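You operate a simulated robot arm through the tools that you are given. There is no shell and no other tool. Be economical: measure what you need, move in short steps, check, and stop when the job is done.

Carry out the task below with a simulated robot arm. There is one attempt and no reset: what you move stays moved.

TASK
Stick two labels on the waiting carton and let it roll down.
Fine: to the end of the lane; feed with the star knob, press the orange plunger, shut the gate again.

The check looks at the end state, three seconds after you hand in, the way a careful person would. Anything else that was tipped, shoved, dropped, spilled or broken makes it a failure.

THE ROBOT
A 7-joint arm with a two-finger parallel gripper, fixed in place. Base frame: the origin is at the foot of the arm, x ahead of it, y to its left, z up; the work surface is at about z = 0.89. Lengths are in m, angles in degrees, forces in N, time in s.
With the tool pointing down near the work surface it reaches from about 0.24 to 0.68 m from the base axis. Its first joint turns from -66.0 to 66.0 degrees. Payload 2.4 kg.
The tool frame sits at the grasp point between the pads (the TCP): z along the fingers, y along the line on which they close. The tips reach 0.03 m beyond it. The gripper opens to 0.094 m. The fingers are 0.028 m wide and 0.01 m thick; the gripper's body (0.05 by 0.096 m) begins 0.055 m behind the TCP.
Orientation is that of the tool frame in the base frame, as a unit quaternion [w, x, y, z]. With the fingers straight down and closing along the base's y, the tool's x points along the base's -x, its y along +y and its z along -z.

THE INTERFACE
- The arm moves only by the tool step_arm. Its argument "motion" is a list of rows, each an object (a shift or turn left out is 0, a gripper value left out holds the last) with "xyz": the shift along the base's x, y, z in m, a list of three; "rotation": the turn, a rotation vector about the base's x, y, z in degrees, a list of three; "hand": the gripper command, from -1 (fully open) to 1 (shut), values between in proportion. In form: [{"xyz": [tx, ty, tz], "rotation": [wx, wy, wz], "hand": hand}, ...]. A call has 1 to 8 rows; each row shifts and turns the commanded pose from where the row before left it. A row lasts 0.2 s, in which the tool goes at most 0.05 m and 8.6 degrees; a call with a longer step from one row to the next is refused whole, and so is a gripper value outside its range. A pose out of reach is approached as far as the arm can. The call stops where the force on the tool passes 70 N (or 10 N more than at its start, if that is more) or the arm is blocked; 0.2 s more then pass. Each finger travels about 0.153 m/s and halts on what it meets, pressing with about 20 N; the grip force reading is that of the motor and also rises with nothing between the fingers. The clock runs only during rows and for 0.2 s after the last one: add rows that do not move to give the fingers time. The reply holds the time, the measured pose of the TCP, the force on the tool along the base axes, the opening and the grip force, in the units named above and with some noise, with the torque about the TCP (base axes, N m) and any sound that the robot's microphone picked up.
- Cameras (640 x 400 px; columns grow to the right, rows downward): "scene" is fixed at [0.0096, 0.452, 1.4631]; the picture's right is [-0.94, -0.34, 0.00], its down [-0.13, 0.35, -0.93] and it looks along [0.31, -0.87, -0.37] (base axes); focal length 314 px, centre (320, 200). "wrist" rides on the gripper at [0.076, 0.014, -0.102] in the tool frame; the picture's right is [-0.18, 0.98, 0.00], its down [-0.75, -0.14, -0.64] and it looks along [-0.63, -0.12, 0.77] (tool axes); focal length 243 px, centre (320, 200). There is no depth. A picture from a camera that has moved, and an enlarged one, comes with that camera's place and axes in the base frame and with its lens.
- get_image(camera): a new picture of that camera. No time passes.
- close_up(camera, box): a new picture of the part [left, top, right, bottom] of that camera's present view, enlarged. No time passes.
- finish_job(): hands the job in; it is judged then, once.

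Work in short steps. Places have to be worked out from the pictures, the camera data and where the tool is seen: move nearer, look again, correct. Check each grasp and each placing, and mend what went wrong. You have 120 turns and 64 pictures in all, those below and enlarged ones among them. Open the gripper and draw the arm clear of the work before you hand the job in, unless the task says otherwise; then end with one line.

The tools are called after ">>>" as name(argument=value, ...) on one line, values as JSON. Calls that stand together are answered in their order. step_arm: Moves the arm, as the interface text tells. Its arguments: {"type":"object","properties":{"motion":{"type":"array"}},"required":["motion"]} The other tools are called the same way: get_image (camera) takes a picture; close_up (camera, box) takes an enlarged picture of a part of a camera's view; finish_job () hands the job in.

At the start:

```text
t: 0.0
tcp_pos: [0.2929, -0.2197, 1.3338]
tcp_rot: [-0.001, 0.001, 1.0, 0.0]
contact_force: [-0.6, 0.9, 0.0]
moment: [0.0, -0.02, 0.0]
grip_width: 0.094
finger_force: 0.1
```

scene: 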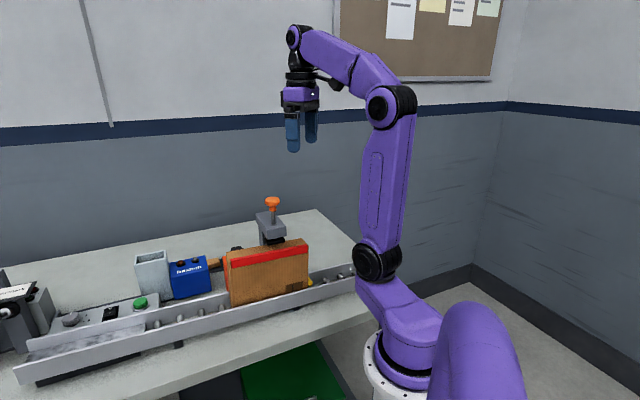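
wrist: 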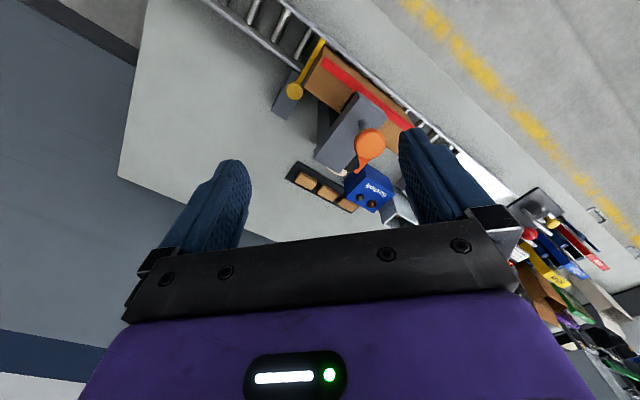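

The scene shows a roller lane with a carton, an orange plunger press, a gate and a control box. I look closer before moving.

>>> close_up(camera="scene", box=[200, 180, 380, 320])

>>> close_up(camera="scene", box=[0, 230, 220, 390])

>>> close_up(camera="wrist", box=[240, 20, 440, 220])

```text
2.86 times, centred on (290, 250) of scene
camera zoom: at [0.0096, 0.452, 1.4631], right [-0.94, -0.34, 0.0], down [-0.13, 0.35, -0.93], along [0.31, -0.87, -0.37], focal length 898 px, centre (406, 57)
```

zoom: 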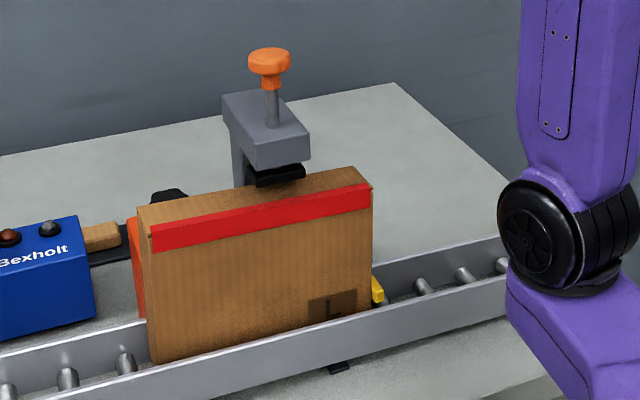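

```text
2.50 times, centred on (110, 310) of scene
camera zoom: at [0.0096, 0.452, 1.4631], right [-0.94, -0.34, 0.0], down [-0.13, 0.35, -0.93], along [0.31, -0.87, -0.37], focal length 786 px, centre (845, -75)
```

zoom: 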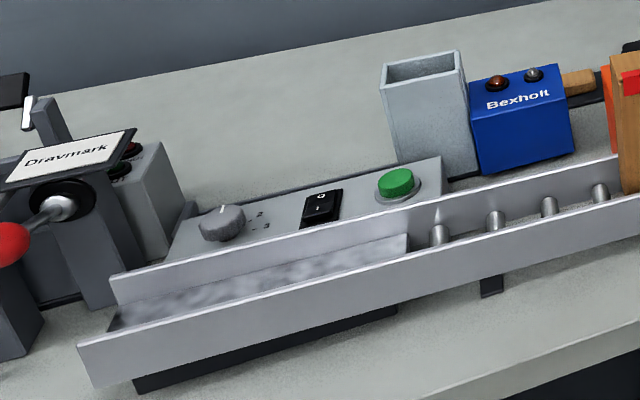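

```text
2.00 times, centred on (340, 120) of wrist
camera zoom: at [0.217, -0.206, 1.436], right [0.18, 0.98, 0.0], down [0.75, -0.14, 0.64], along [0.63, -0.12, -0.77], focal length 485 px, centre (280, 360)
```

zoom: 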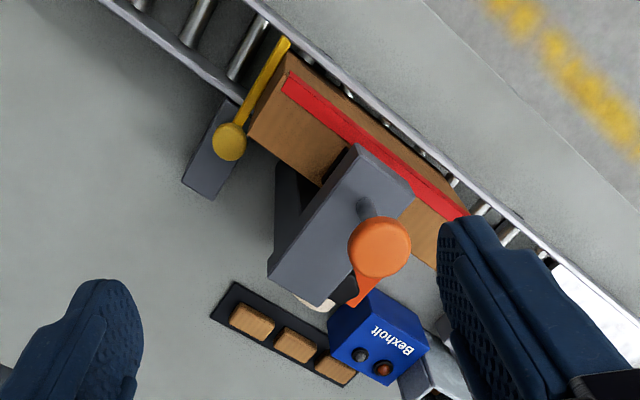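

The orange knob triangulates to about (0.355, -0.174, 1.177), and the carton stands along a diagonal lane. To see the machine's back side I turn the tool about 90° and move over the far side.

>>> step_arm(motion=[{"xyz": [0.012, -0.017, 0], "rotation": [0, 0, 8.4]}, {"xyz": [0.012, -0.017, 0], "rotation": [0, 0, 8.4]}, {"xyz": [0.012, -0.017, 0], "rotation": [0, 0, 8.4]}, {"xyz": [0.012, -0.017, 0], "rotation": [0, 0, 8.4]}, {"xyz": [0.012, -0.017, 0], "rotation": [0, 0, 8.4]}, {"xyz": [0.012, -0.017, 0], "rotation": [0, 0, 8.4]}, {"xyz": [0.012, -0.017, 0], "rotation": [0, 0, 8.4]}, {"xyz": [0.012, -0.017, 0], "rotation": [0, 0, 8.4]}])

>>> step_arm(motion=[{"xyz": [0.012, -0.017, -0.02], "rotation": [0, 0, 8.4]}, {"xyz": [0.012, -0.017, -0.02], "rotation": [0, 0, 8.4]}, {"xyz": [0.012, -0.017, -0.02], "rotation": [0, 0, 8.4]}, {"xyz": [0, 0, 0]}])

>>> get_image(camera="wrist")

```text
t: 1.8
tcp_pos: [0.3542, -0.3279, 1.3262]
tcp_rot: [0.0, -0.554, 0.832, 0.0]
contact_force: [1.0, 0.1, 0.3]
moment: [0.02, 0.03, 0.0]
grip_width: 0.094
finger_force: 0.1
out of reach, approached as far as the arm can: row 6, 7, 8
```

```text
t: 2.8
tcp_pos: [0.3913, -0.379, 1.2664]
tcp_rot: [0.0, 0.722, -0.692, 0.0]
contact_force: [0.2, 0.2, -0.9]
moment: [0.0, 0.02, 0.03]
grip_width: 0.0937
finger_force: 0.0
```

```text
58 pictures are left
camera wrist: at [0.3805, -0.4558, 1.3697], right [-0.99, 0.14, 0.0], down [0.11, 0.76, 0.64], along [0.09, 0.64, -0.77], focal length 243 px, centre (320, 200)
```

wrist: 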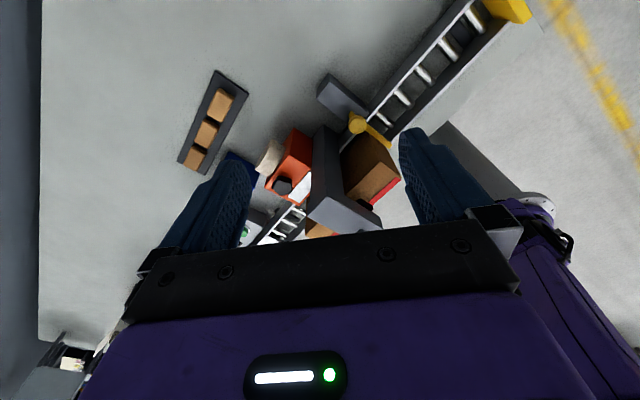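

>>> close_up(camera="wrist", box=[230, 110, 420, 250])

>>> close_up(camera="wrist", box=[310, 0, 550, 150])

```text
2.86 times, centred on (325, 180) of wrist
camera zoom: at [0.3805, -0.4558, 1.3697], right [-0.99, 0.14, 0.0], down [0.11, 0.76, 0.64], along [0.09, 0.64, -0.77], focal length 693 px, centre (306, 257)
```

zoom: 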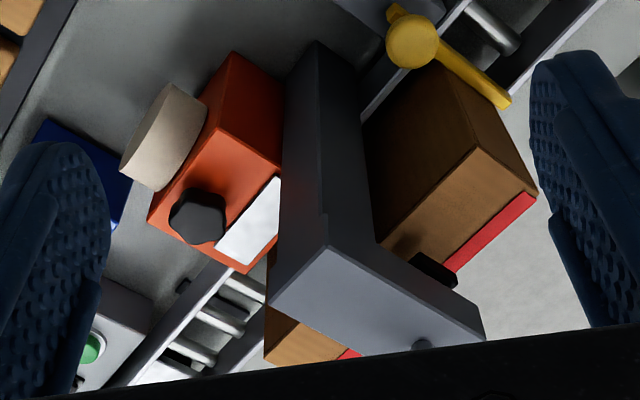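

```text
2.67 times, centred on (430, 75) of wrist
camera zoom: at [0.3805, -0.4558, 1.3697], right [-0.99, 0.14, 0.0], down [0.11, 0.76, 0.64], along [0.09, 0.64, -0.77], focal length 647 px, centre (27, 533)
```

zoom: 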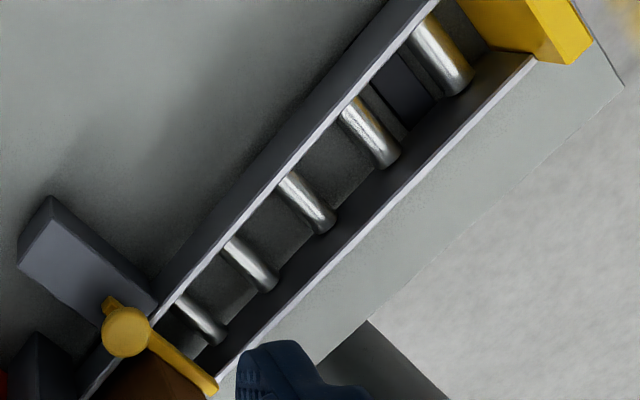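

The yellow gate arm pivots near (0.341, -0.278, 0.96) at the carton's low-x end, where a yellow end stop closes the lane. The orange label dispenser has a black star knob near (0.488, -0.197, 1.005). I move closer for detail.

>>> step_arm(motion=[{"xyz": [0.02, -0.007, -0.03]}, {"xyz": [0.02, -0.007, -0.03]}, {"xyz": [0.02, -0.006, -0.03]}, {"xyz": [0, 0, 0]}])

>>> get_image(camera="wrist")

```text
t: 3.8
tcp_pos: [0.4511, -0.3983, 1.1751]
tcp_rot: [0.0, 0.722, -0.692, 0.0]
contact_force: [-0.5, -0.3, -0.2]
moment: [0.0, 0.02, 0.01]
grip_width: 0.0941
finger_force: 0.1
```

```text
55 pictures are left
camera wrist: at [0.4404, -0.4736, 1.2778], right [-0.99, 0.14, 0.0], down [0.11, 0.76, 0.64], along [0.09, 0.64, -0.77], focal length 243 px, centre (320, 200)
```

wrist: 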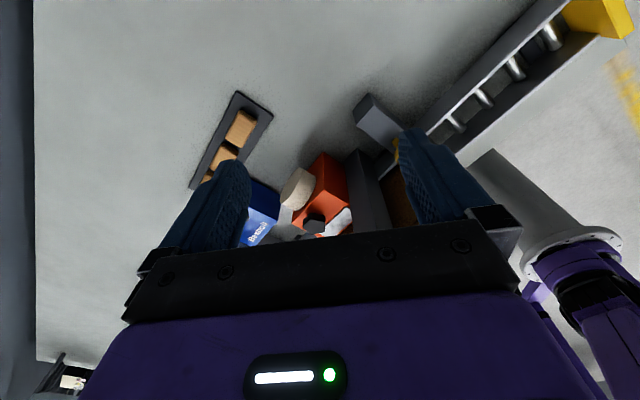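

The gripper's body hides the machine; I shift up and toward +y so the dispenser falls in the visible upper half.

>>> step_arm(motion=[{"xyz": [0.025, 0.03, 0.02]}, {"xyz": [0.025, 0.03, 0.02]}, {"xyz": [0.025, 0.03, 0.01]}, {"xyz": [0, 0, 0]}])

>>> close_up(camera="wrist", box=[230, 60, 450, 230])

```text
t: 4.8
tcp_pos: [0.523, -0.3074, 1.2238]
tcp_rot: [0.0, 0.722, -0.692, 0.0]
contact_force: [-0.6, -0.5, 0.7]
moment: [-0.03, -0.01, 0.01]
grip_width: 0.0941
finger_force: 0.1
```

```text
2.35 times, centred on (340, 145) of wrist
camera zoom: at [0.513, -0.3844, 1.3276], right [-0.99, 0.14, 0.0], down [0.11, 0.76, 0.64], along [0.09, 0.64, -0.77], focal length 571 px, centre (273, 329)
```

zoom: 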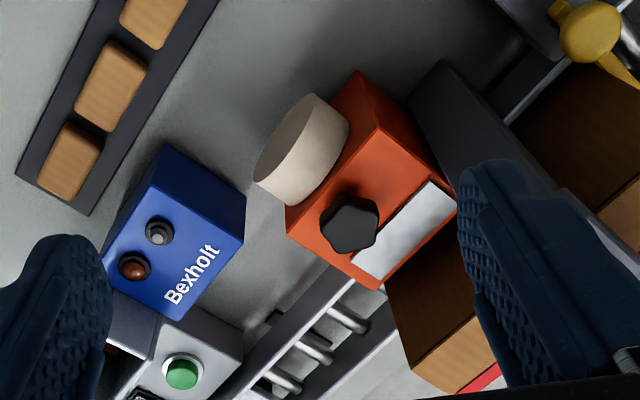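

The star knob sits on the dispenser's top with a vertical axis at about (0.489, -0.198, 1.008). The press head lies about 5 cm to its low-x side, so I turn the hand so the camera faces away and the fingers close across the lane. I move above the knob while turning.

>>> step_arm(motion=[{"xyz": [-0.004, 0.01, 0], "rotation": [0, 0, 8.4]}, {"xyz": [-0.004, 0.01, 0], "rotation": [0, 0, 8.4]}, {"xyz": [-0.004, 0.01, 0], "rotation": [0, 0, 8.4]}, {"xyz": [-0.004, 0.01, 0], "rotation": [0, 0, 8.4]}, {"xyz": [-0.004, 0.01, 0], "rotation": [0, 0, 8.4]}, {"xyz": [-0.004, 0.01, 0], "rotation": [0, 0, 8.4]}, {"xyz": [-0.004, 0.01, 0], "rotation": [0, 0, 8.4]}, {"xyz": [-0.004, 0.01, 0], "rotation": [0, 0, 8.4]}])

>>> step_arm(motion=[{"xyz": [-0.001, 0.01, 0], "rotation": [0, 0, 8.4]}, {"xyz": [-0.001, 0.01, 0], "rotation": [0, 0, 8.4]}, {"xyz": [-0.001, 0.009, 0], "rotation": [0, 0, 8.4]}, {"rotation": [0, 0, 8.4]}, {"rotation": [0, 0, 8.4]}, {"xyz": [0, 0, 0]}])

>>> get_image(camera="wrist")

```text
t: 6.6
tcp_pos: [0.4926, -0.2173, 1.2238]
tcp_rot: [-0.002, 0.984, -0.178, 0.0]
contact_force: [4.6, 11.9, -0.9]
moment: [-0.96, 0.29, 0.05]
grip_width: 0.0941
finger_force: 0.0
out of reach, approached as far as the arm can: row 8
```

```text
t: 8.0
tcp_pos: [0.4905, -0.2197, 1.2255]
tcp_rot: [0.001, 0.984, -0.18, 0.0]
contact_force: [0.0, 0.3, -0.6]
moment: [0.02, 0.02, -0.01]
grip_width: 0.094
finger_force: 0.0
out of reach, approached as far as the arm can: row 1, 2, 3, 4, 5
```

```text
53 pictures are left
camera wrist: at [0.5572, -0.261, 1.3277], right [-0.52, -0.85, 0.0], down [-0.66, 0.4, 0.64], along [-0.55, 0.33, -0.77], focal length 243 px, centre (320, 200)
```

wrist: 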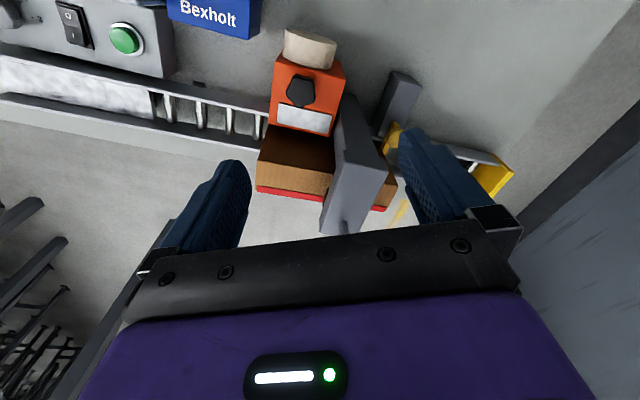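

Joint limit reached at tool x ≈ -20°. Before going the other way round, I use this good view for detail.

>>> close_up(camera="wrist", box=[230, 20, 430, 230])

>>> close_up(camera="wrist", box=[350, 60, 530, 220])

```text
1.90 times, centred on (330, 125) of wrist
camera zoom: at [0.5572, -0.261, 1.3277], right [-0.52, -0.85, 0.0], down [-0.66, 0.4, 0.64], along [-0.55, 0.33, -0.77], focal length 462 px, centre (301, 343)
```

zoom: 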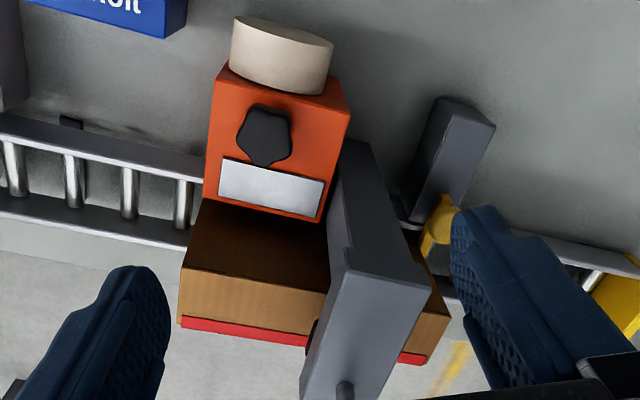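

```text
2.50 times, centred on (440, 140) of wrist
camera zoom: at [0.5572, -0.261, 1.3277], right [-0.52, -0.85, 0.0], down [-0.66, 0.4, 0.64], along [-0.55, 0.33, -0.77], focal length 606 px, centre (20, 350)
```

zoom: 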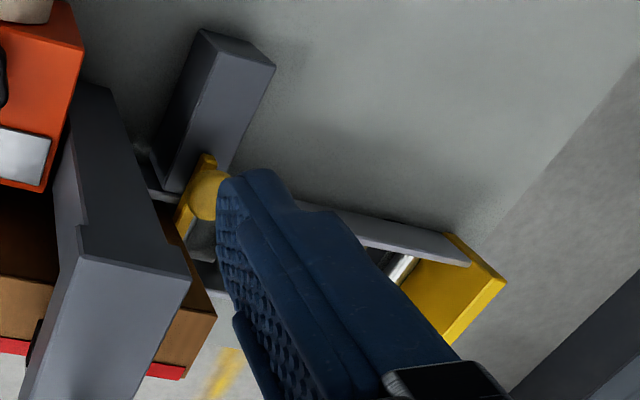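

Now I rotate back the other way round toward tool x ≈ 45°, staying high above everything.

>>> step_arm(motion=[{"rotation": [0, 0, -8.4]}, {"rotation": [0, 0, -8.4]}, {"rotation": [0, 0, -8.4]}, {"rotation": [0, 0, -8.4]}, {"rotation": [0, 0, -8.4]}, {"rotation": [0, 0, -8.4]}, {"rotation": [0, 0, -8.4]}, {"rotation": [0, 0, -8.4]}])

>>> step_arm(motion=[{"rotation": [0, 0, -8.4]}, {"rotation": [0, 0, -8.4]}, {"rotation": [0, 0, -8.4]}, {"rotation": [0, 0, -8.4]}, {"rotation": [0, 0, -8.4]}, {"rotation": [0, 0, -8.4]}, {"rotation": [0, 0, -8.4]}, {"rotation": [0, 0, -8.4]}])

>>> step_arm(motion=[{"rotation": [0, 0, -8.4]}, {"rotation": [0, 0, -8.4]}, {"rotation": [0, 0, -8.4]}, {"rotation": [0, 0, -8.4]}, {"rotation": [0, 0, -8.4]}, {"rotation": [0, 0, -8.4]}, {"rotation": [0, 0, -8.4]}, {"rotation": [0, 0, -8.4]}])

>>> step_arm(motion=[{"rotation": [0, 0, -8.4]}, {"rotation": [0, 0, -8.4]}, {"rotation": [0, 0, -8.4]}, {"rotation": [0, 0, -8.4]}, {"rotation": [0, 0, -8.4]}, {"rotation": [0, 0, -8.4]}, {"rotation": [0, 0, -8.4]}, {"rotation": [0, 0, -8.4]}])

```text
t: 9.8
tcp_pos: [0.4902, -0.22, 1.2241]
tcp_rot: [0.001, 0.719, -0.695, -0.001]
contact_force: [0.5, -0.4, -0.7]
moment: [-0.01, -0.02, -0.01]
grip_width: 0.0937
finger_force: 0.1
```

```text
t: 11.6
tcp_pos: [0.4906, -0.2203, 1.2252]
tcp_rot: [-0.001, -0.215, 0.977, 0.001]
contact_force: [-0.3, -0.1, 0.3]
moment: [-0.02, -0.01, -0.01]
grip_width: 0.094
finger_force: 0.0
```

```text
t: 13.4
tcp_pos: [0.4904, -0.2203, 1.2245]
tcp_rot: [0.001, 0.361, 0.933, 0.001]
contact_force: [-1.4, 0.5, -0.8]
moment: [-0.04, -0.02, 0.01]
grip_width: 0.0942
finger_force: 0.0
```

```text
t: 15.2
tcp_pos: [0.4904, -0.2205, 1.225]
tcp_rot: [0.001, 0.817, 0.576, 0.001]
contact_force: [-0.6, 0.2, 0.2]
moment: [-0.02, 0.0, -0.05]
grip_width: 0.0941
finger_force: 0.1
```

Tool x is now ~70°, free of limits. I turn a further 25°, shift over the knob and look.

>>> step_arm(motion=[{"xyz": [-0.001, 0.011, 0], "rotation": [0, 0, -8.4]}, {"xyz": [0, 0.011, 0], "rotation": [0, 0, -8.4]}, {"rotation": [0, 0, -8.4]}, {"xyz": [0, 0, 0]}])

>>> get_image(camera="wrist")

```text
t: 16.2
tcp_pos: [0.489, -0.1971, 1.2245]
tcp_rot: [0.001, 0.923, 0.385, 0.0]
contact_force: [-0.1, 0.9, 0.0]
moment: [-0.04, 0.02, 0.0]
grip_width: 0.094
finger_force: 0.0
```

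```text
50 pictures are left
camera wrist: at [0.5533, -0.1539, 1.3282], right [0.57, -0.82, 0.0], down [-0.63, -0.44, 0.64], along [-0.53, -0.37, -0.77], focal length 243 px, centre (320, 200)
```

wrist: 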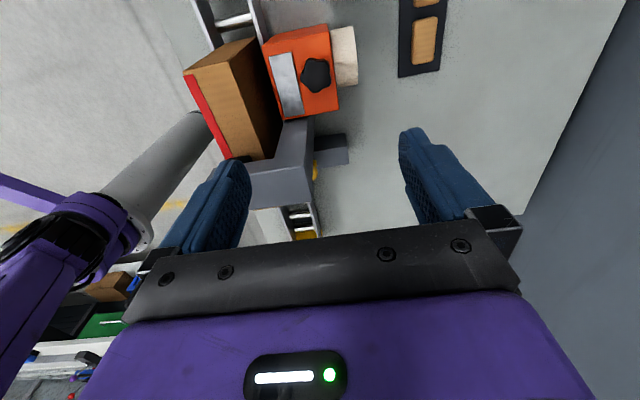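

>>> close_up(camera="wrist", box=[180, 10, 380, 140])

>>> close_up(camera="scene", box=[220, 190, 320, 310])

```text
3.08 times, centred on (280, 75) of wrist
camera zoom: at [0.5533, -0.1539, 1.3282], right [0.57, -0.82, 0.0], down [-0.63, -0.44, 0.64], along [-0.53, -0.37, -0.77], focal length 746 px, centre (443, 585)
```

zoom: 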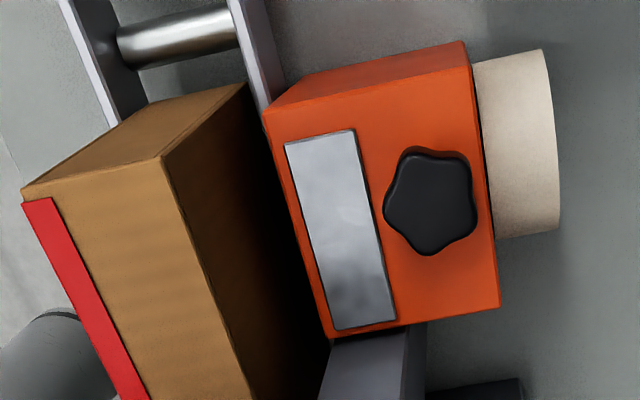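

```text
3.33 times, centred on (270, 250) of scene
camera zoom: at [0.0096, 0.452, 1.4631], right [-0.94, -0.34, 0.0], down [-0.13, 0.35, -0.93], along [0.31, -0.87, -0.37], focal length 1048 px, centre (487, 33)
```

zoom: 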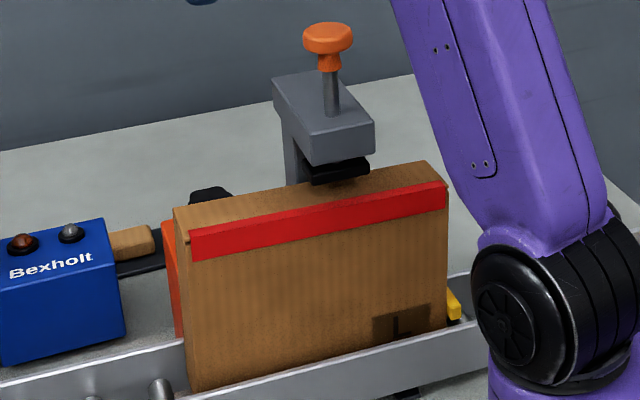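

The knob's centre is at about (0.490, -0.194), its diameter about 36 mm, and the roll sits at or below the box top. I pre-close to ~60 mm and descend to just above it.

>>> step_arm(motion=[{"xyz": [0.001, 0.003, -0.03], "hand": -0.28}, {"xyz": [0, 0, -0.04]}, {"xyz": [0, 0, -0.04]}, {"xyz": [0, 0, -0.04]}, {"xyz": [0, 0, -0.02]}, {"xyz": [0, 0, 0]}])

>>> get_image(camera="wrist")

>>> close_up(camera="scene", box=[180, 160, 340, 270])

```text
t: 17.6
tcp_pos: [0.4918, -0.1956, 1.0557]
tcp_rot: [0.001, 0.923, 0.385, 0.001]
contact_force: [-0.2, 0.4, 0.0]
moment: [-0.02, 0.04, 0.0]
grip_width: 0.0602
finger_force: 0.1
```

```text
47 pictures are left
camera wrist: at [0.5552, -0.1519, 1.1587], right [0.57, -0.82, 0.0], down [-0.63, -0.44, 0.64], along [-0.53, -0.37, -0.77], focal length 243 px, centre (320, 200)
```

wrist: 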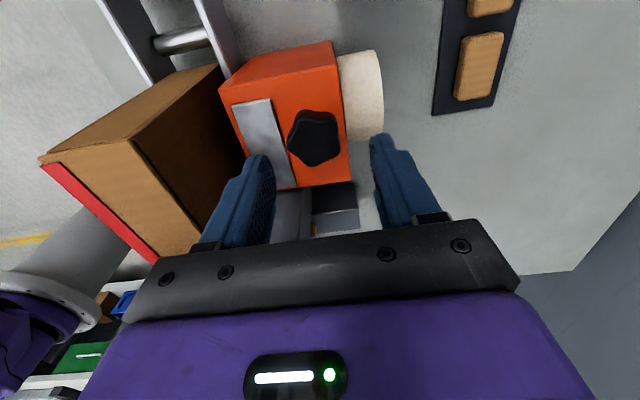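

```text
3.64 times, centred on (260, 215) of scene
camera zoom: at [0.0096, 0.452, 1.4631], right [-0.94, -0.34, 0.0], down [-0.13, 0.35, -0.93], along [0.31, -0.87, -0.37], focal length 1143 px, centre (538, 146)
```

zoom: 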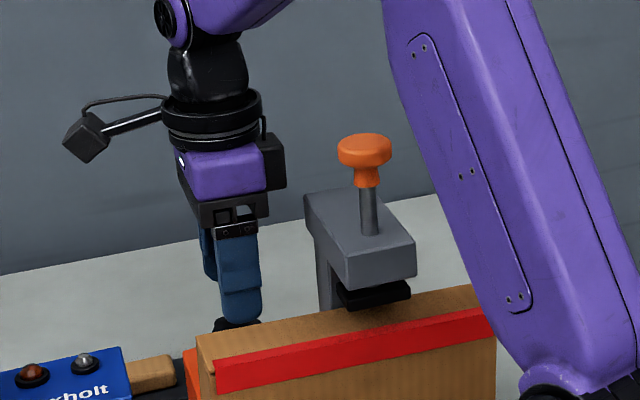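

Projecting the tool axis, the knob is centred within ~4 mm; I correct y and descend so that the tips flank the knob, then close gently.

>>> step_arm(motion=[{"xyz": [-0.001, 0.004, -0.01]}, {"xyz": [0, 0, -0.008]}, {"xyz": [0, 0, -0.006]}, {"xyz": [0, 0, 0]}])

>>> close_up(camera="wrist", box=[200, 40, 440, 240])

```text
t: 18.6
tcp_pos: [0.4899, -0.1931, 1.0309]
tcp_rot: [0.002, 0.923, 0.385, 0.0]
contact_force: [0.0, 0.6, -1.0]
moment: [-0.02, 0.0, -0.01]
grip_width: 0.06
finger_force: 0.1
```

```text
2.00 times, centred on (320, 140) of wrist
camera zoom: at [0.5538, -0.1477, 1.1343], right [0.57, -0.82, 0.0], down [-0.63, -0.44, 0.64], along [-0.53, -0.37, -0.77], focal length 485 px, centre (320, 320)
```

zoom: 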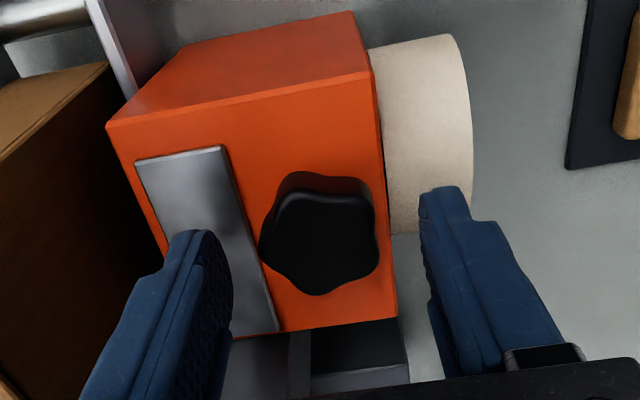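

The knob top is about level with the tips (z ≈ 1.0). I narrow the opening to 48 mm and lower about 13 mm, watching force.

>>> step_arm(motion=[{"hand": 0.0}, {"xyz": [0, 0, -0.005]}, {"xyz": [0, 0, -0.005]}, {"xyz": [0, 0, -0.003]}, {"xyz": [0, 0, 0]}])

>>> close_up(camera="wrist", box=[200, 40, 440, 240])

```text
t: 19.8
tcp_pos: [0.4881, -0.1922, 1.0181]
tcp_rot: [-0.001, 0.923, 0.385, -0.001]
contact_force: [-0.5, -0.2, -0.5]
moment: [-0.04, 0.02, -0.02]
grip_width: 0.0467
finger_force: 0.0
```

```text
2.00 times, centred on (320, 140) of wrist
camera zoom: at [0.553, -0.1473, 1.1207], right [0.57, -0.82, 0.0], down [-0.63, -0.44, 0.64], along [-0.53, -0.37, -0.77], focal length 485 px, centre (320, 320)
```

zoom: 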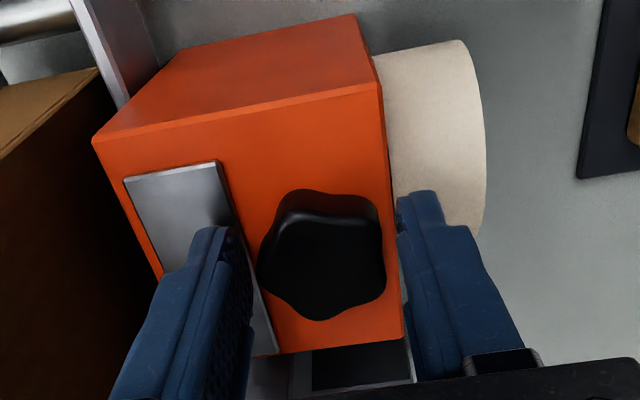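

The knob top is ~1 cm above the tips and centred. I close on it.

>>> step_arm(motion=[{"xyz": [0, 0, -0.002], "hand": 0.3}, {"hand": 0.6}, {"hand": 0.6}, {"hand": 0.6}])

```text
t: 20.8
tcp_pos: [0.4894, -0.1919, 1.0182]
tcp_rot: [0.003, 0.923, 0.385, 0.003]
contact_force: [-0.8, -1.5, 33.0]
moment: [-0.15, 0.5, -0.01]
grip_width: 0.0355
finger_force: 45.3
```

Gripped at 35.5 mm, but 33 N upward: a finger bears on the plate. I raise by 3 mm.

>>> step_arm(motion=[{"xyz": [0, 0, 0.003]}, {"xyz": [0, 0, 0]}])

```text
t: 21.4
tcp_pos: [0.4895, -0.192, 1.0187]
tcp_rot: [0.0, 0.923, 0.385, 0.0]
contact_force: [5.8, -8.9, -2.1]
moment: [0.46, -1.19, 0.0]
grip_width: 0.0358
finger_force: 44.7
```

Force is relieved. I turn the knob clockwise (seen from above) in small steps, checking torque and sound.

>>> step_arm(motion=[{"rotation": [0, 0, -6]}, {"rotation": [0, 0, -6]}, {"rotation": [0, 0, -6]}, {"xyz": [0, 0, 0]}])

>>> close_up(camera="wrist", box=[200, 40, 440, 240])

```text
t: 22.4
tcp_pos: [0.4898, -0.1915, 1.0175]
tcp_rot: [0.001, 0.972, 0.236, -0.001]
contact_force: [12.7, -13.0, -26.7]
moment: [-0.41, 0.13, 0.0]
grip_width: 0.0355
finger_force: 45.0
```

```text
2.00 times, centred on (320, 140) of wrist
camera zoom: at [0.5645, -0.17, 1.1205], right [0.29, -0.96, 0.0], down [-0.73, -0.22, 0.64], along [-0.62, -0.19, -0.77], focal length 485 px, centre (320, 320)
```

zoom: 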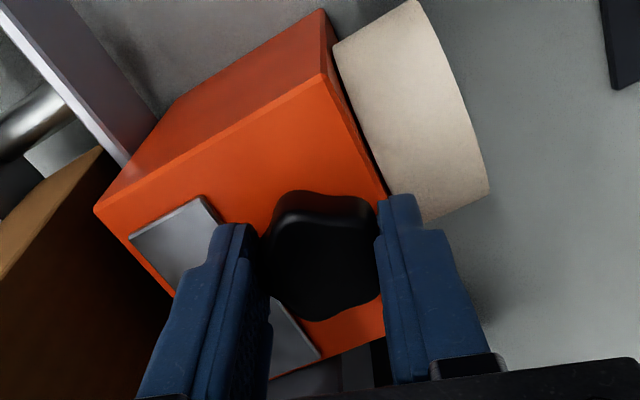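

The knob follows with almost no torque. I relieve the residual forces slightly and keep turning.

>>> step_arm(motion=[{"xyz": [0.0005, -0.0005, -0.001], "rotation": [0, 0, -6]}, {"rotation": [0, 0, -6]}, {"rotation": [0, 0, -6]}, {"rotation": [0, 0, -6]}, {"rotation": [0, 0, -6]}, {"xyz": [0, 0, 0]}])

>>> close_up(camera="wrist", box=[180, 40, 420, 240])

>>> close_up(camera="scene", box=[180, 180, 340, 290])

```text
t: 23.8
tcp_pos: [0.4903, -0.1923, 1.0176]
tcp_rot: [0.001, 1.0, -0.024, 0.0]
contact_force: [3.1, -15.6, -21.1]
moment: [-0.05, -0.23, -0.01]
grip_width: 0.0357
finger_force: 44.8
```

```text
2.00 times, centred on (300, 140) of wrist
camera zoom: at [0.5657, -0.2105, 1.1206], right [-0.23, -0.97, 0.0], down [-0.75, 0.18, 0.64], along [-0.62, 0.15, -0.77], focal length 485 px, centre (360, 320)
```

zoom: 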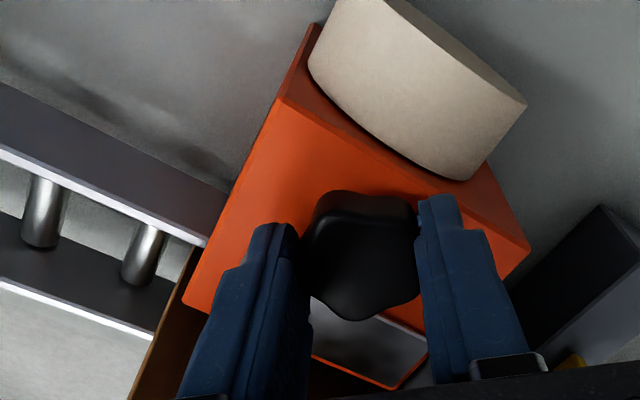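

```text
3.64 times, centred on (260, 235) of scene
camera zoom: at [0.01, 0.4514, 1.4633], right [-0.94, -0.34, 0.0], down [-0.13, 0.35, -0.93], along [0.31, -0.87, -0.37], focal length 1143 px, centre (538, 73)
```

zoom: 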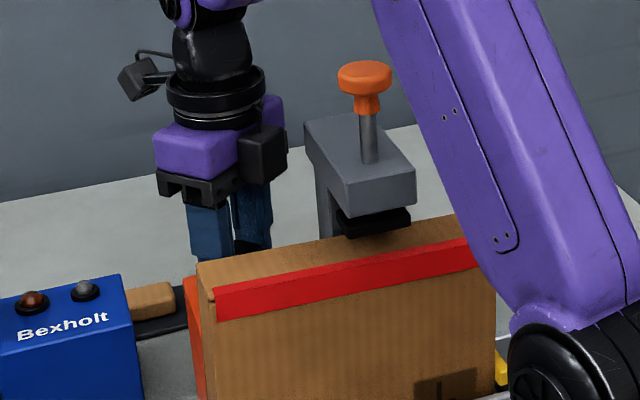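

48° turned, no sound or visible label yet. I release, lift slightly, and turn the hand back by ~90° to regrip.

>>> step_arm(motion=[{"hand": 0.0}, {"hand": 0.0}, {"xyz": [0, 0, 0.02], "rotation": [0, 0, 8.4]}, {"rotation": [0, 0, 8.4]}, {"rotation": [0, 0, 8.4]}, {"rotation": [0, 0, 8.4]}, {"rotation": [0, 0, 8.4]}, {"rotation": [0, 0, 8.4]}])

>>> get_image(camera="wrist")

```text
t: 25.6
tcp_pos: [0.4909, -0.1916, 1.038]
tcp_rot: [0.0, 0.914, 0.405, 0.0]
contact_force: [0.1, 0.4, 0.8]
moment: [-0.02, 0.0, 0.02]
grip_width: 0.0472
finger_force: 0.0
```

```text
40 pictures are left
camera wrist: at [0.5521, -0.1448, 1.1407], right [0.61, -0.8, 0.0], down [-0.61, -0.46, 0.64], along [-0.51, -0.39, -0.77], focal length 243 px, centre (320, 200)
```

wrist: 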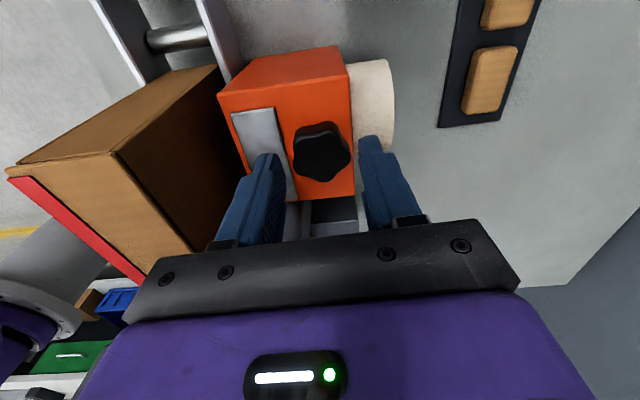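

The knob has indeed turned but nothing else changed. I turn the hand on to ~85°, lower and regrip.

>>> step_arm(motion=[{"rotation": [0, 0, 8.4]}, {"rotation": [0, 0, 8.4]}, {"rotation": [0, 0, 8.4]}, {"rotation": [0, 0, 8.4]}, {"xyz": [0, 0, -0.018]}, {"xyz": [0, 0, 0]}])

>>> step_arm(motion=[{"hand": 0.3}, {"hand": 0.5}, {"hand": 0.5}])

```text
t: 27.0
tcp_pos: [0.4888, -0.1922, 1.0211]
tcp_rot: [0.001, 0.758, 0.652, 0.001]
contact_force: [-0.4, 0.7, 0.8]
moment: [-0.01, -0.02, 0.03]
grip_width: 0.047
finger_force: 0.0
```

```text
t: 27.8
tcp_pos: [0.4914, -0.1898, 1.0205]
tcp_rot: [-0.001, 0.759, 0.651, 0.0]
contact_force: [0.7, -0.8, -0.3]
moment: [-0.01, 0.34, 0.0]
grip_width: 0.0353
finger_force: 45.0
```

Good grip at 35 mm with no side load. I turn on clockwise ~84°, looking for sounds.

>>> step_arm(motion=[{"rotation": [0, 0, -7]}, {"rotation": [0, 0, -7]}, {"rotation": [0, 0, -7]}, {"rotation": [0, 0, -7]}, {"rotation": [0, 0, -7]}, {"rotation": [0, 0, -7]}])

>>> step_arm(motion=[{"rotation": [0, 0, -7]}, {"rotation": [0, 0, -7]}, {"rotation": [0, 0, -7]}, {"rotation": [0, 0, -7]}, {"rotation": [0, 0, -7]}, {"rotation": [0, 0, -7]}])

>>> get_image(camera="wrist")

```text
t: 29.2
tcp_pos: [0.4898, -0.1906, 1.0206]
tcp_rot: [0.001, 0.942, 0.336, 0.001]
contact_force: [2.1, -0.3, 12.7]
moment: [-0.21, 0.99, 0.01]
grip_width: 0.0357
finger_force: 44.6
```

```text
t: 30.6
tcp_pos: [0.4907, -0.1908, 1.0189]
tcp_rot: [0.001, 1.0, -0.025, 0.002]
contact_force: [11.0, -9.2, 5.8]
moment: [0.23, -0.29, -0.02]
grip_width: 0.0356
finger_force: 44.6
```

```text
39 pictures are left
camera wrist: at [0.5661, -0.2104, 1.1234], right [-0.23, -0.97, 0.0], down [-0.75, 0.18, 0.64], along [-0.62, 0.15, -0.77], focal length 243 px, centre (320, 200)
```

wrist: 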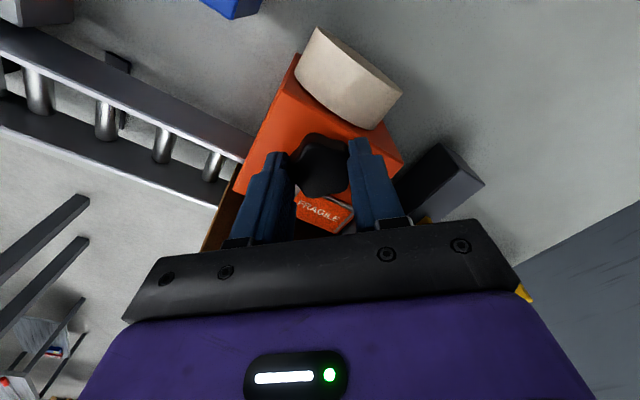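

A red "FRAGILE" label now shows in the window: one label fed. I release and rise clear to look at it.

>>> step_arm(motion=[{"hand": 0.0}, {"hand": 0.0}, {"xyz": [0, 0, 0.03]}, {"xyz": [0, 0, 0.05]}, {"xyz": [0, 0, 0.05]}, {"xyz": [0, 0, 0.05]}, {"xyz": [0, 0, 0]}])

>>> get_image(camera="wrist")

```text
t: 32.2
tcp_pos: [0.4906, -0.1928, 1.1978]
tcp_rot: [0.001, 1.0, -0.024, 0.0]
contact_force: [-0.3, -0.3, 0.1]
moment: [0.01, -0.03, -0.03]
grip_width: 0.0469
finger_force: 0.0
```

```text
38 pictures are left
camera wrist: at [0.5661, -0.2104, 1.3013], right [-0.23, -0.97, 0.0], down [-0.75, 0.18, 0.64], along [-0.62, 0.15, -0.77], focal length 243 px, centre (320, 200)
```

wrist: 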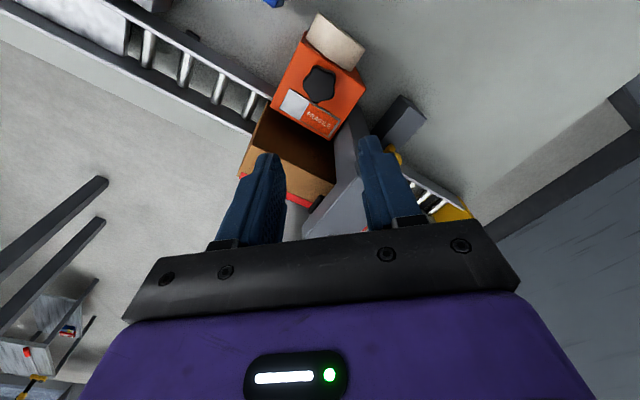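

>>> close_up(camera="wrist", box=[230, 50, 390, 180])

```text
3.08 times, centred on (310, 115) of wrist
camera zoom: at [0.5661, -0.2104, 1.3013], right [-0.23, -0.97, 0.0], down [-0.75, 0.18, 0.64], along [-0.62, 0.15, -0.77], focal length 746 px, centre (351, 462)
```

zoom: 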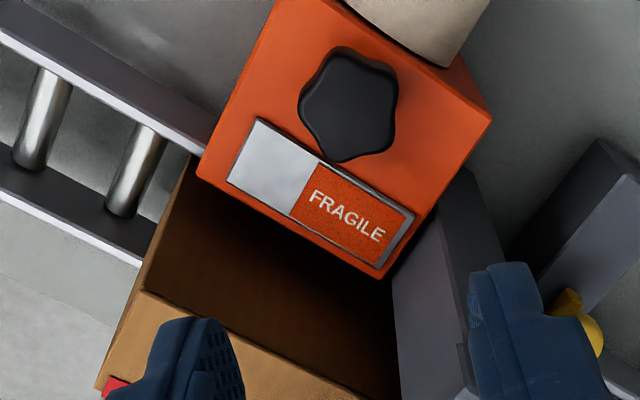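

"FRAGILE" sits at the end of the strip nearest the press. Next I close the fingers, rise, and move over the plunger at about (0.355, -0.174).

>>> step_arm(motion=[{"xyz": [0, 0, 0.04], "hand": 1}, {"xyz": [0, 0, 0.03]}, {"xyz": [-0.035, 0.005, 0]}, {"xyz": [-0.035, 0.005, 0]}, {"xyz": [-0.035, 0.005, 0]}, {"xyz": [-0.03, 0.003, 0]}, {"xyz": [0, 0, 0]}])

>>> get_image(camera="wrist")

>>> close_up(camera="scene", box=[200, 100, 360, 290])

```text
t: 33.8
tcp_pos: [0.3552, -0.1736, 1.2682]
tcp_rot: [0.001, 1.0, -0.023, 0.0]
contact_force: [0.3, 0.2, 0.8]
moment: [0.0, -0.03, -0.01]
grip_width: 0.0
finger_force: 20.3
```

```text
36 pictures are left
camera wrist: at [0.4312, -0.192, 1.3715], right [-0.23, -0.97, 0.0], down [-0.75, 0.18, 0.64], along [-0.62, 0.15, -0.77], focal length 243 px, centre (320, 200)
```

wrist: 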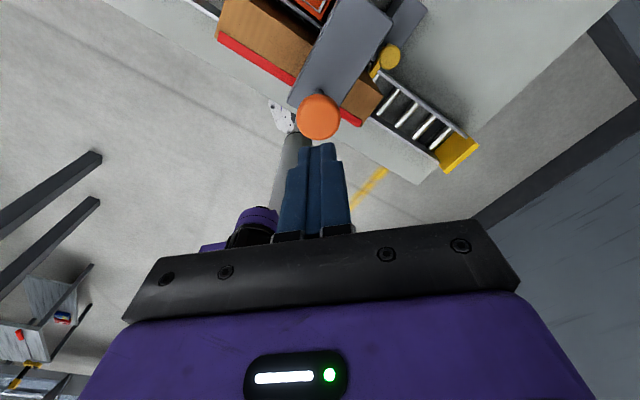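

```text
2.11 times, centred on (280, 195) of scene
camera zoom: at [0.0096, 0.452, 1.4631], right [-0.94, -0.34, 0.0], down [-0.13, 0.35, -0.93], along [0.31, -0.87, -0.37], focal length 662 px, centre (404, 210)
```

zoom: 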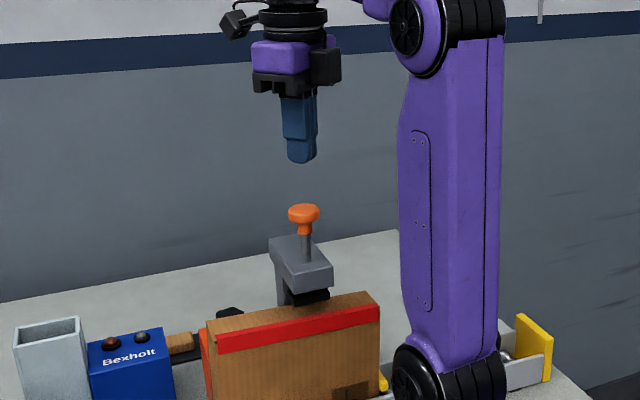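

The plunger top is about z 1.18 and centred within ~5 mm. I nudge and descend to near contact.

>>> step_arm(motion=[{"xyz": [0.004, -0.001, -0.03]}, {"xyz": [0, 0, -0.018]}, {"xyz": [0, 0, -0.006]}, {"xyz": [0, 0, -0.006]}, {"xyz": [0, 0, -0.004]}, {"xyz": [0, 0, 0]}])

```text
t: 35.2
tcp_pos: [0.3587, -0.1745, 1.2052]
tcp_rot: [0.001, 1.0, -0.024, 0.001]
contact_force: [0.1, 0.4, 2.1]
moment: [0.0, 0.03, -0.04]
grip_width: 0.0
finger_force: 20.2
```

Slight contact is beginning (2 N). I press further in small steps.

>>> step_arm(motion=[{"xyz": [0, 0, -0.004]}, {"xyz": [0, 0, -0.004]}, {"xyz": [0, 0, -0.004]}, {"xyz": [0, 0, 0]}])

```text
t: 36.2
tcp_pos: [0.359, -0.1744, 1.1948]
tcp_rot: [0.002, 1.0, -0.024, 0.002]
contact_force: [-2.8, 1.2, 37.2]
moment: [0.14, 0.11, -0.07]
grip_width: 0.0001
finger_force: 19.9
heard: click
```

A click was heard at the bottom. I lift off and look at the carton.

>>> step_arm(motion=[{"xyz": [0, 0, 0.02]}, {"xyz": [0, 0, 0.05]}, {"xyz": [0.05, -0.01, 0.03]}, {"xyz": [0.05, -0.01, 0]}, {"xyz": [0.03, 0, 0]}, {"xyz": [0, 0, 0]}])

>>> close_up(camera="wrist", box=[230, 30, 390, 230])

>>> close_up(camera="scene", box=[220, 190, 320, 310])

```text
refused: row 3 steps farther than a row can; nothing moved
```

```text
2.00 times, centred on (310, 130) of wrist
camera zoom: at [0.4342, -0.1924, 1.2985], right [-0.23, -0.97, 0.0], down [-0.75, 0.18, 0.64], along [-0.62, 0.14, -0.77], focal length 485 px, centre (340, 340)
```

zoom: 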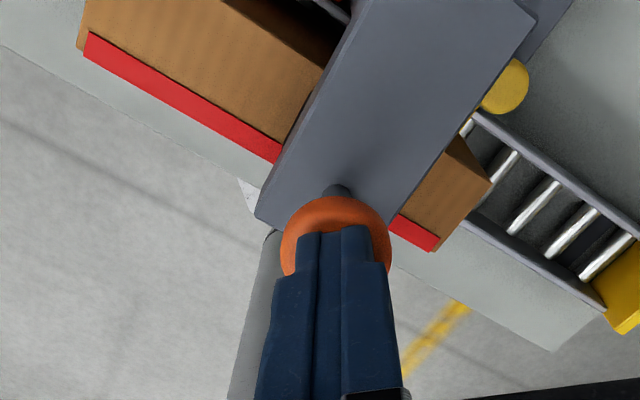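

```text
3.33 times, centred on (270, 250) of scene
camera zoom: at [0.0091, 0.4523, 1.463], right [-0.94, -0.34, 0.0], down [-0.13, 0.35, -0.93], along [0.31, -0.87, -0.37], focal length 1048 px, centre (487, 33)
```

zoom: 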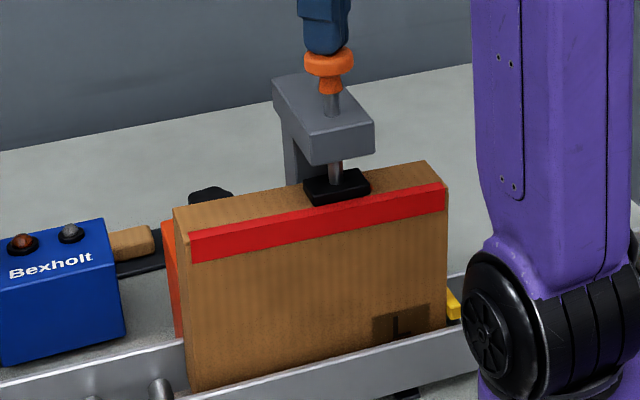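

The pad is resting on the carton's top (move was refused, still pressing). I now lift off properly and return over the dispenser to look.

>>> step_arm(motion=[{"xyz": [0, 0, 0.02]}, {"xyz": [0, 0, 0.04]}, {"xyz": [0.03, -0.004, 0.02]}, {"xyz": [0.035, -0.005, 0]}, {"xyz": [0.035, -0.005, 0]}, {"xyz": [0.03, -0.003, 0]}, {"xyz": [0, 0, 0]}])

>>> get_image(camera="wrist")

>>> close_up(camera="scene", box=[220, 190, 320, 310])

```text
t: 37.8
tcp_pos: [0.4905, -0.1906, 1.274]
tcp_rot: [0.001, 1.0, -0.024, 0.0]
contact_force: [0.5, -0.3, -0.7]
moment: [-0.02, -0.01, -0.01]
grip_width: 0.0001
finger_force: 20.1
```

```text
32 pictures are left
camera wrist: at [0.5664, -0.2086, 1.3767], right [-0.23, -0.97, 0.0], down [-0.75, 0.18, 0.64], along [-0.62, 0.15, -0.77], focal length 243 px, centre (320, 200)
```

wrist: 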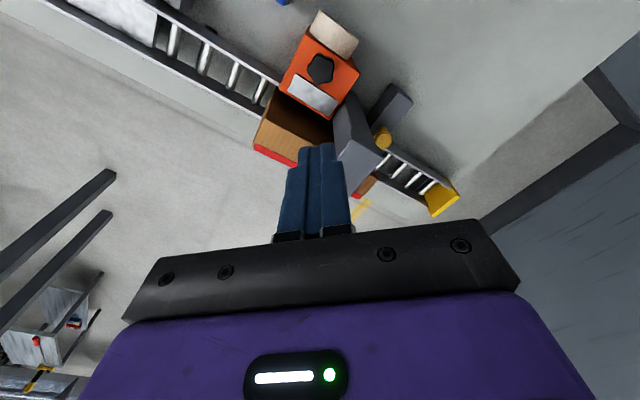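

```text
3.33 times, centred on (270, 250) of scene
camera zoom: at [0.0096, 0.452, 1.4631], right [-0.94, -0.34, 0.0], down [-0.13, 0.35, -0.93], along [0.31, -0.87, -0.37], focal length 1048 px, centre (487, 33)
```

zoom: 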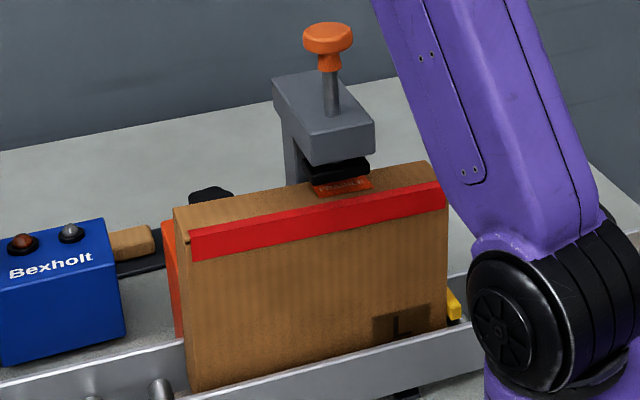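

The first label is on the carton top and the window is empty. Now the second feed: turn the hand to ~85°, open to 47 mm and go down.

>>> step_arm(motion=[{"rotation": [0, 0, 8.4], "hand": 0.0}, {"rotation": [0, 0, 8.4]}, {"rotation": [0, 0, 8.4]}, {"rotation": [0, 0, 8.4]}, {"rotation": [0, 0, 8.4]}, {"rotation": [0, 0, 8.4]}, {"rotation": [0, 0, 8.4]}, {"rotation": [0, 0, 8.4]}])

>>> step_arm(motion=[{"rotation": [0, 0, 8.4]}, {"xyz": [0, 0, -0.05], "rotation": [0, 0, 8.4]}, {"xyz": [0, 0, -0.05], "rotation": [0, 0, 3]}, {"xyz": [0, 0, -0.05]}, {"xyz": [0, 0, -0.05]}, {"xyz": [0, 0, -0.02]}, {"xyz": [0, 0, 0]}])

>>> get_image(camera="wrist")

```text
t: 39.6
tcp_pos: [0.4901, -0.1928, 1.2732]
tcp_rot: [0.001, 0.845, 0.534, 0.001]
contact_force: [-0.4, -0.2, -1.1]
moment: [0.0, 0.03, 0.0]
grip_width: 0.0467
finger_force: 0.0
```

```text
t: 41.2
tcp_pos: [0.4897, -0.1938, 1.0524]
tcp_rot: [0.001, 0.741, 0.672, 0.001]
contact_force: [0.0, 0.1, 0.1]
moment: [0.01, 0.0, 0.02]
grip_width: 0.047
finger_force: 0.1
```

```text
30 pictures are left
camera wrist: at [0.5114, -0.1193, 1.1554], right [0.96, -0.28, 0.0], down [-0.22, -0.74, 0.64], along [-0.18, -0.62, -0.77], focal length 243 px, centre (320, 200)
```

wrist: 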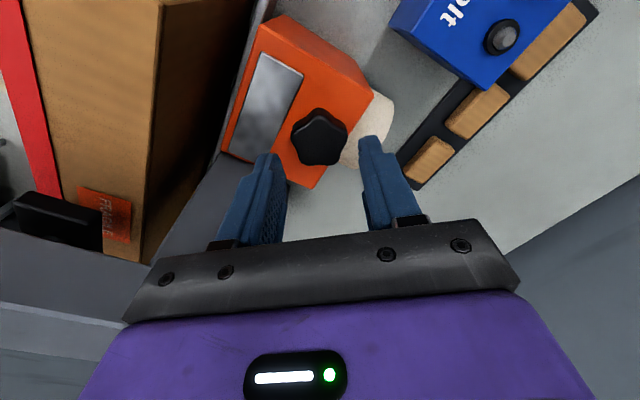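

Aligned with the knob. Lower, grip and turn ~42°, then the rest after a check.

>>> step_arm(motion=[{"xyz": [0, 0.001, -0.02]}, {"xyz": [0, 0, -0.012]}, {"hand": 0.3}, {"hand": 0.5}, {"hand": 0.5}])

>>> step_arm(motion=[{"rotation": [0, 0, -7]}, {"rotation": [0, 0, -7]}, {"rotation": [0, 0, -7]}, {"rotation": [0, 0, -7]}, {"rotation": [0, 0, -7]}, {"rotation": [0, 0, -7]}, {"rotation": [0, 0, -7]}, {"rotation": [0, 0, -7]}])

>>> get_image(camera="wrist")

```text
t: 42.4
tcp_pos: [0.4894, -0.1924, 1.0215]
tcp_rot: [0.001, 0.741, 0.671, 0.0]
contact_force: [0.2, 0.5, 11.6]
moment: [0.51, 0.13, -0.03]
grip_width: 0.0352
finger_force: 44.8
```

```text
t: 44.2
tcp_pos: [0.4886, -0.1913, 1.021]
tcp_rot: [0.002, 0.97, 0.243, 0.0]
contact_force: [9.1, -18.3, -17.5]
moment: [-0.74, 0.27, 0.0]
grip_width: 0.0355
finger_force: 45.1
```

```text
29 pictures are left
camera wrist: at [0.5635, -0.1691, 1.1243], right [0.3, -0.95, 0.0], down [-0.73, -0.23, 0.64], along [-0.61, -0.2, -0.77], focal length 243 px, centre (320, 200)
```

wrist: 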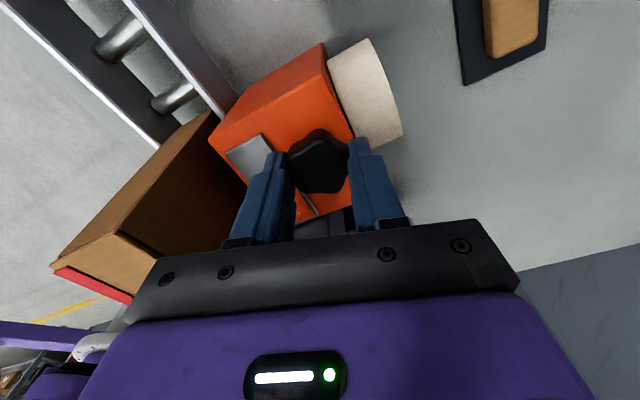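

>>> close_up(camera="wrist", box=[210, 120, 370, 240])

```text
3.33 times, centred on (290, 180) of wrist
camera zoom: at [0.5635, -0.1691, 1.1243], right [0.3, -0.95, 0.0], down [-0.73, -0.23, 0.64], along [-0.61, -0.2, -0.77], focal length 809 px, centre (420, 267)
```

zoom: 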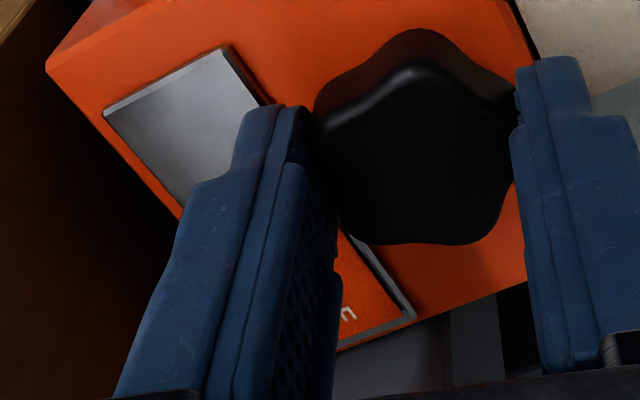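

A label (end of "FRAGILE") is at the strip's end again. I release, lift, close and move to the plunger.

>>> step_arm(motion=[{"hand": 0.0}, {"hand": 0.0}, {"xyz": [0, 0, 0.03]}, {"xyz": [0, 0, 0.05]}, {"xyz": [0, 0, 0.05]}, {"xyz": [0, 0, 0.05]}, {"xyz": [0, 0, 0.05], "hand": 1}, {"xyz": [0, 0, 0.015]}])

>>> close_up(camera="wrist", box=[210, 30, 410, 180])

```text
t: 46.0
tcp_pos: [0.4869, -0.1886, 1.2657]
tcp_rot: [0.0, 0.97, 0.245, 0.0]
contact_force: [-0.3, -0.5, 0.0]
moment: [-0.01, 0.01, -0.01]
grip_width: 0.0
finger_force: 20.3
```

```text
2.67 times, centred on (310, 105) of wrist
camera zoom: at [0.5613, -0.1659, 1.3701], right [0.3, -0.95, 0.0], down [-0.73, -0.23, 0.64], along [-0.61, -0.2, -0.77], focal length 647 px, centre (347, 453)
```

zoom: 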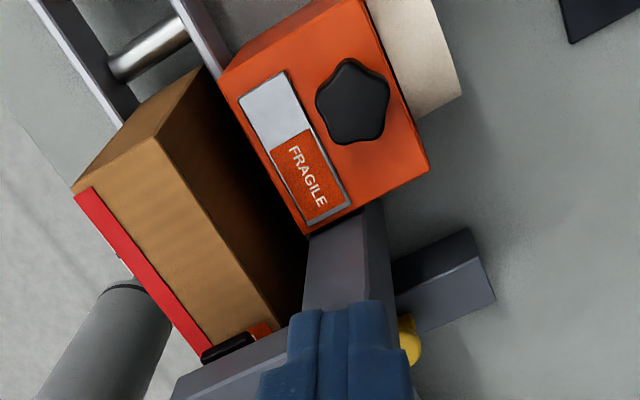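

The second label is ready. I move over the plunger and press as before.

>>> step_arm(motion=[{"xyz": [-0.035, 0.004, 0.005]}, {"xyz": [-0.035, 0.004, 0]}, {"xyz": [-0.035, 0.004, 0]}, {"xyz": [-0.023, 0.002, 0]}, {"xyz": [0, 0, -0.04]}, {"xyz": [0, 0, -0.018]}, {"xyz": [0, 0, 0]}])

>>> step_arm(motion=[{"xyz": [0, 0, -0.006]}, {"xyz": [0, 0, -0.004]}, {"xyz": [0, 0, -0.004]}, {"xyz": [0, 0, -0.004]}, {"xyz": [0, 0, -0.003]}, {"xyz": [0, 0, 0]}])

```text
t: 47.6
tcp_pos: [0.3586, -0.175, 1.2144]
tcp_rot: [0.001, 0.969, 0.246, 0.0]
contact_force: [0.2, 0.8, -0.2]
moment: [-0.02, 0.02, 0.0]
grip_width: 0.0
finger_force: 20.5
```

```text
t: 49.0
tcp_pos: [0.3598, -0.1772, 1.1935]
tcp_rot: [0.002, 0.97, 0.244, 0.002]
contact_force: [-7.3, 3.5, 36.2]
moment: [0.2, 0.33, -0.04]
grip_width: 0.0
finger_force: 20.2
heard: click
```

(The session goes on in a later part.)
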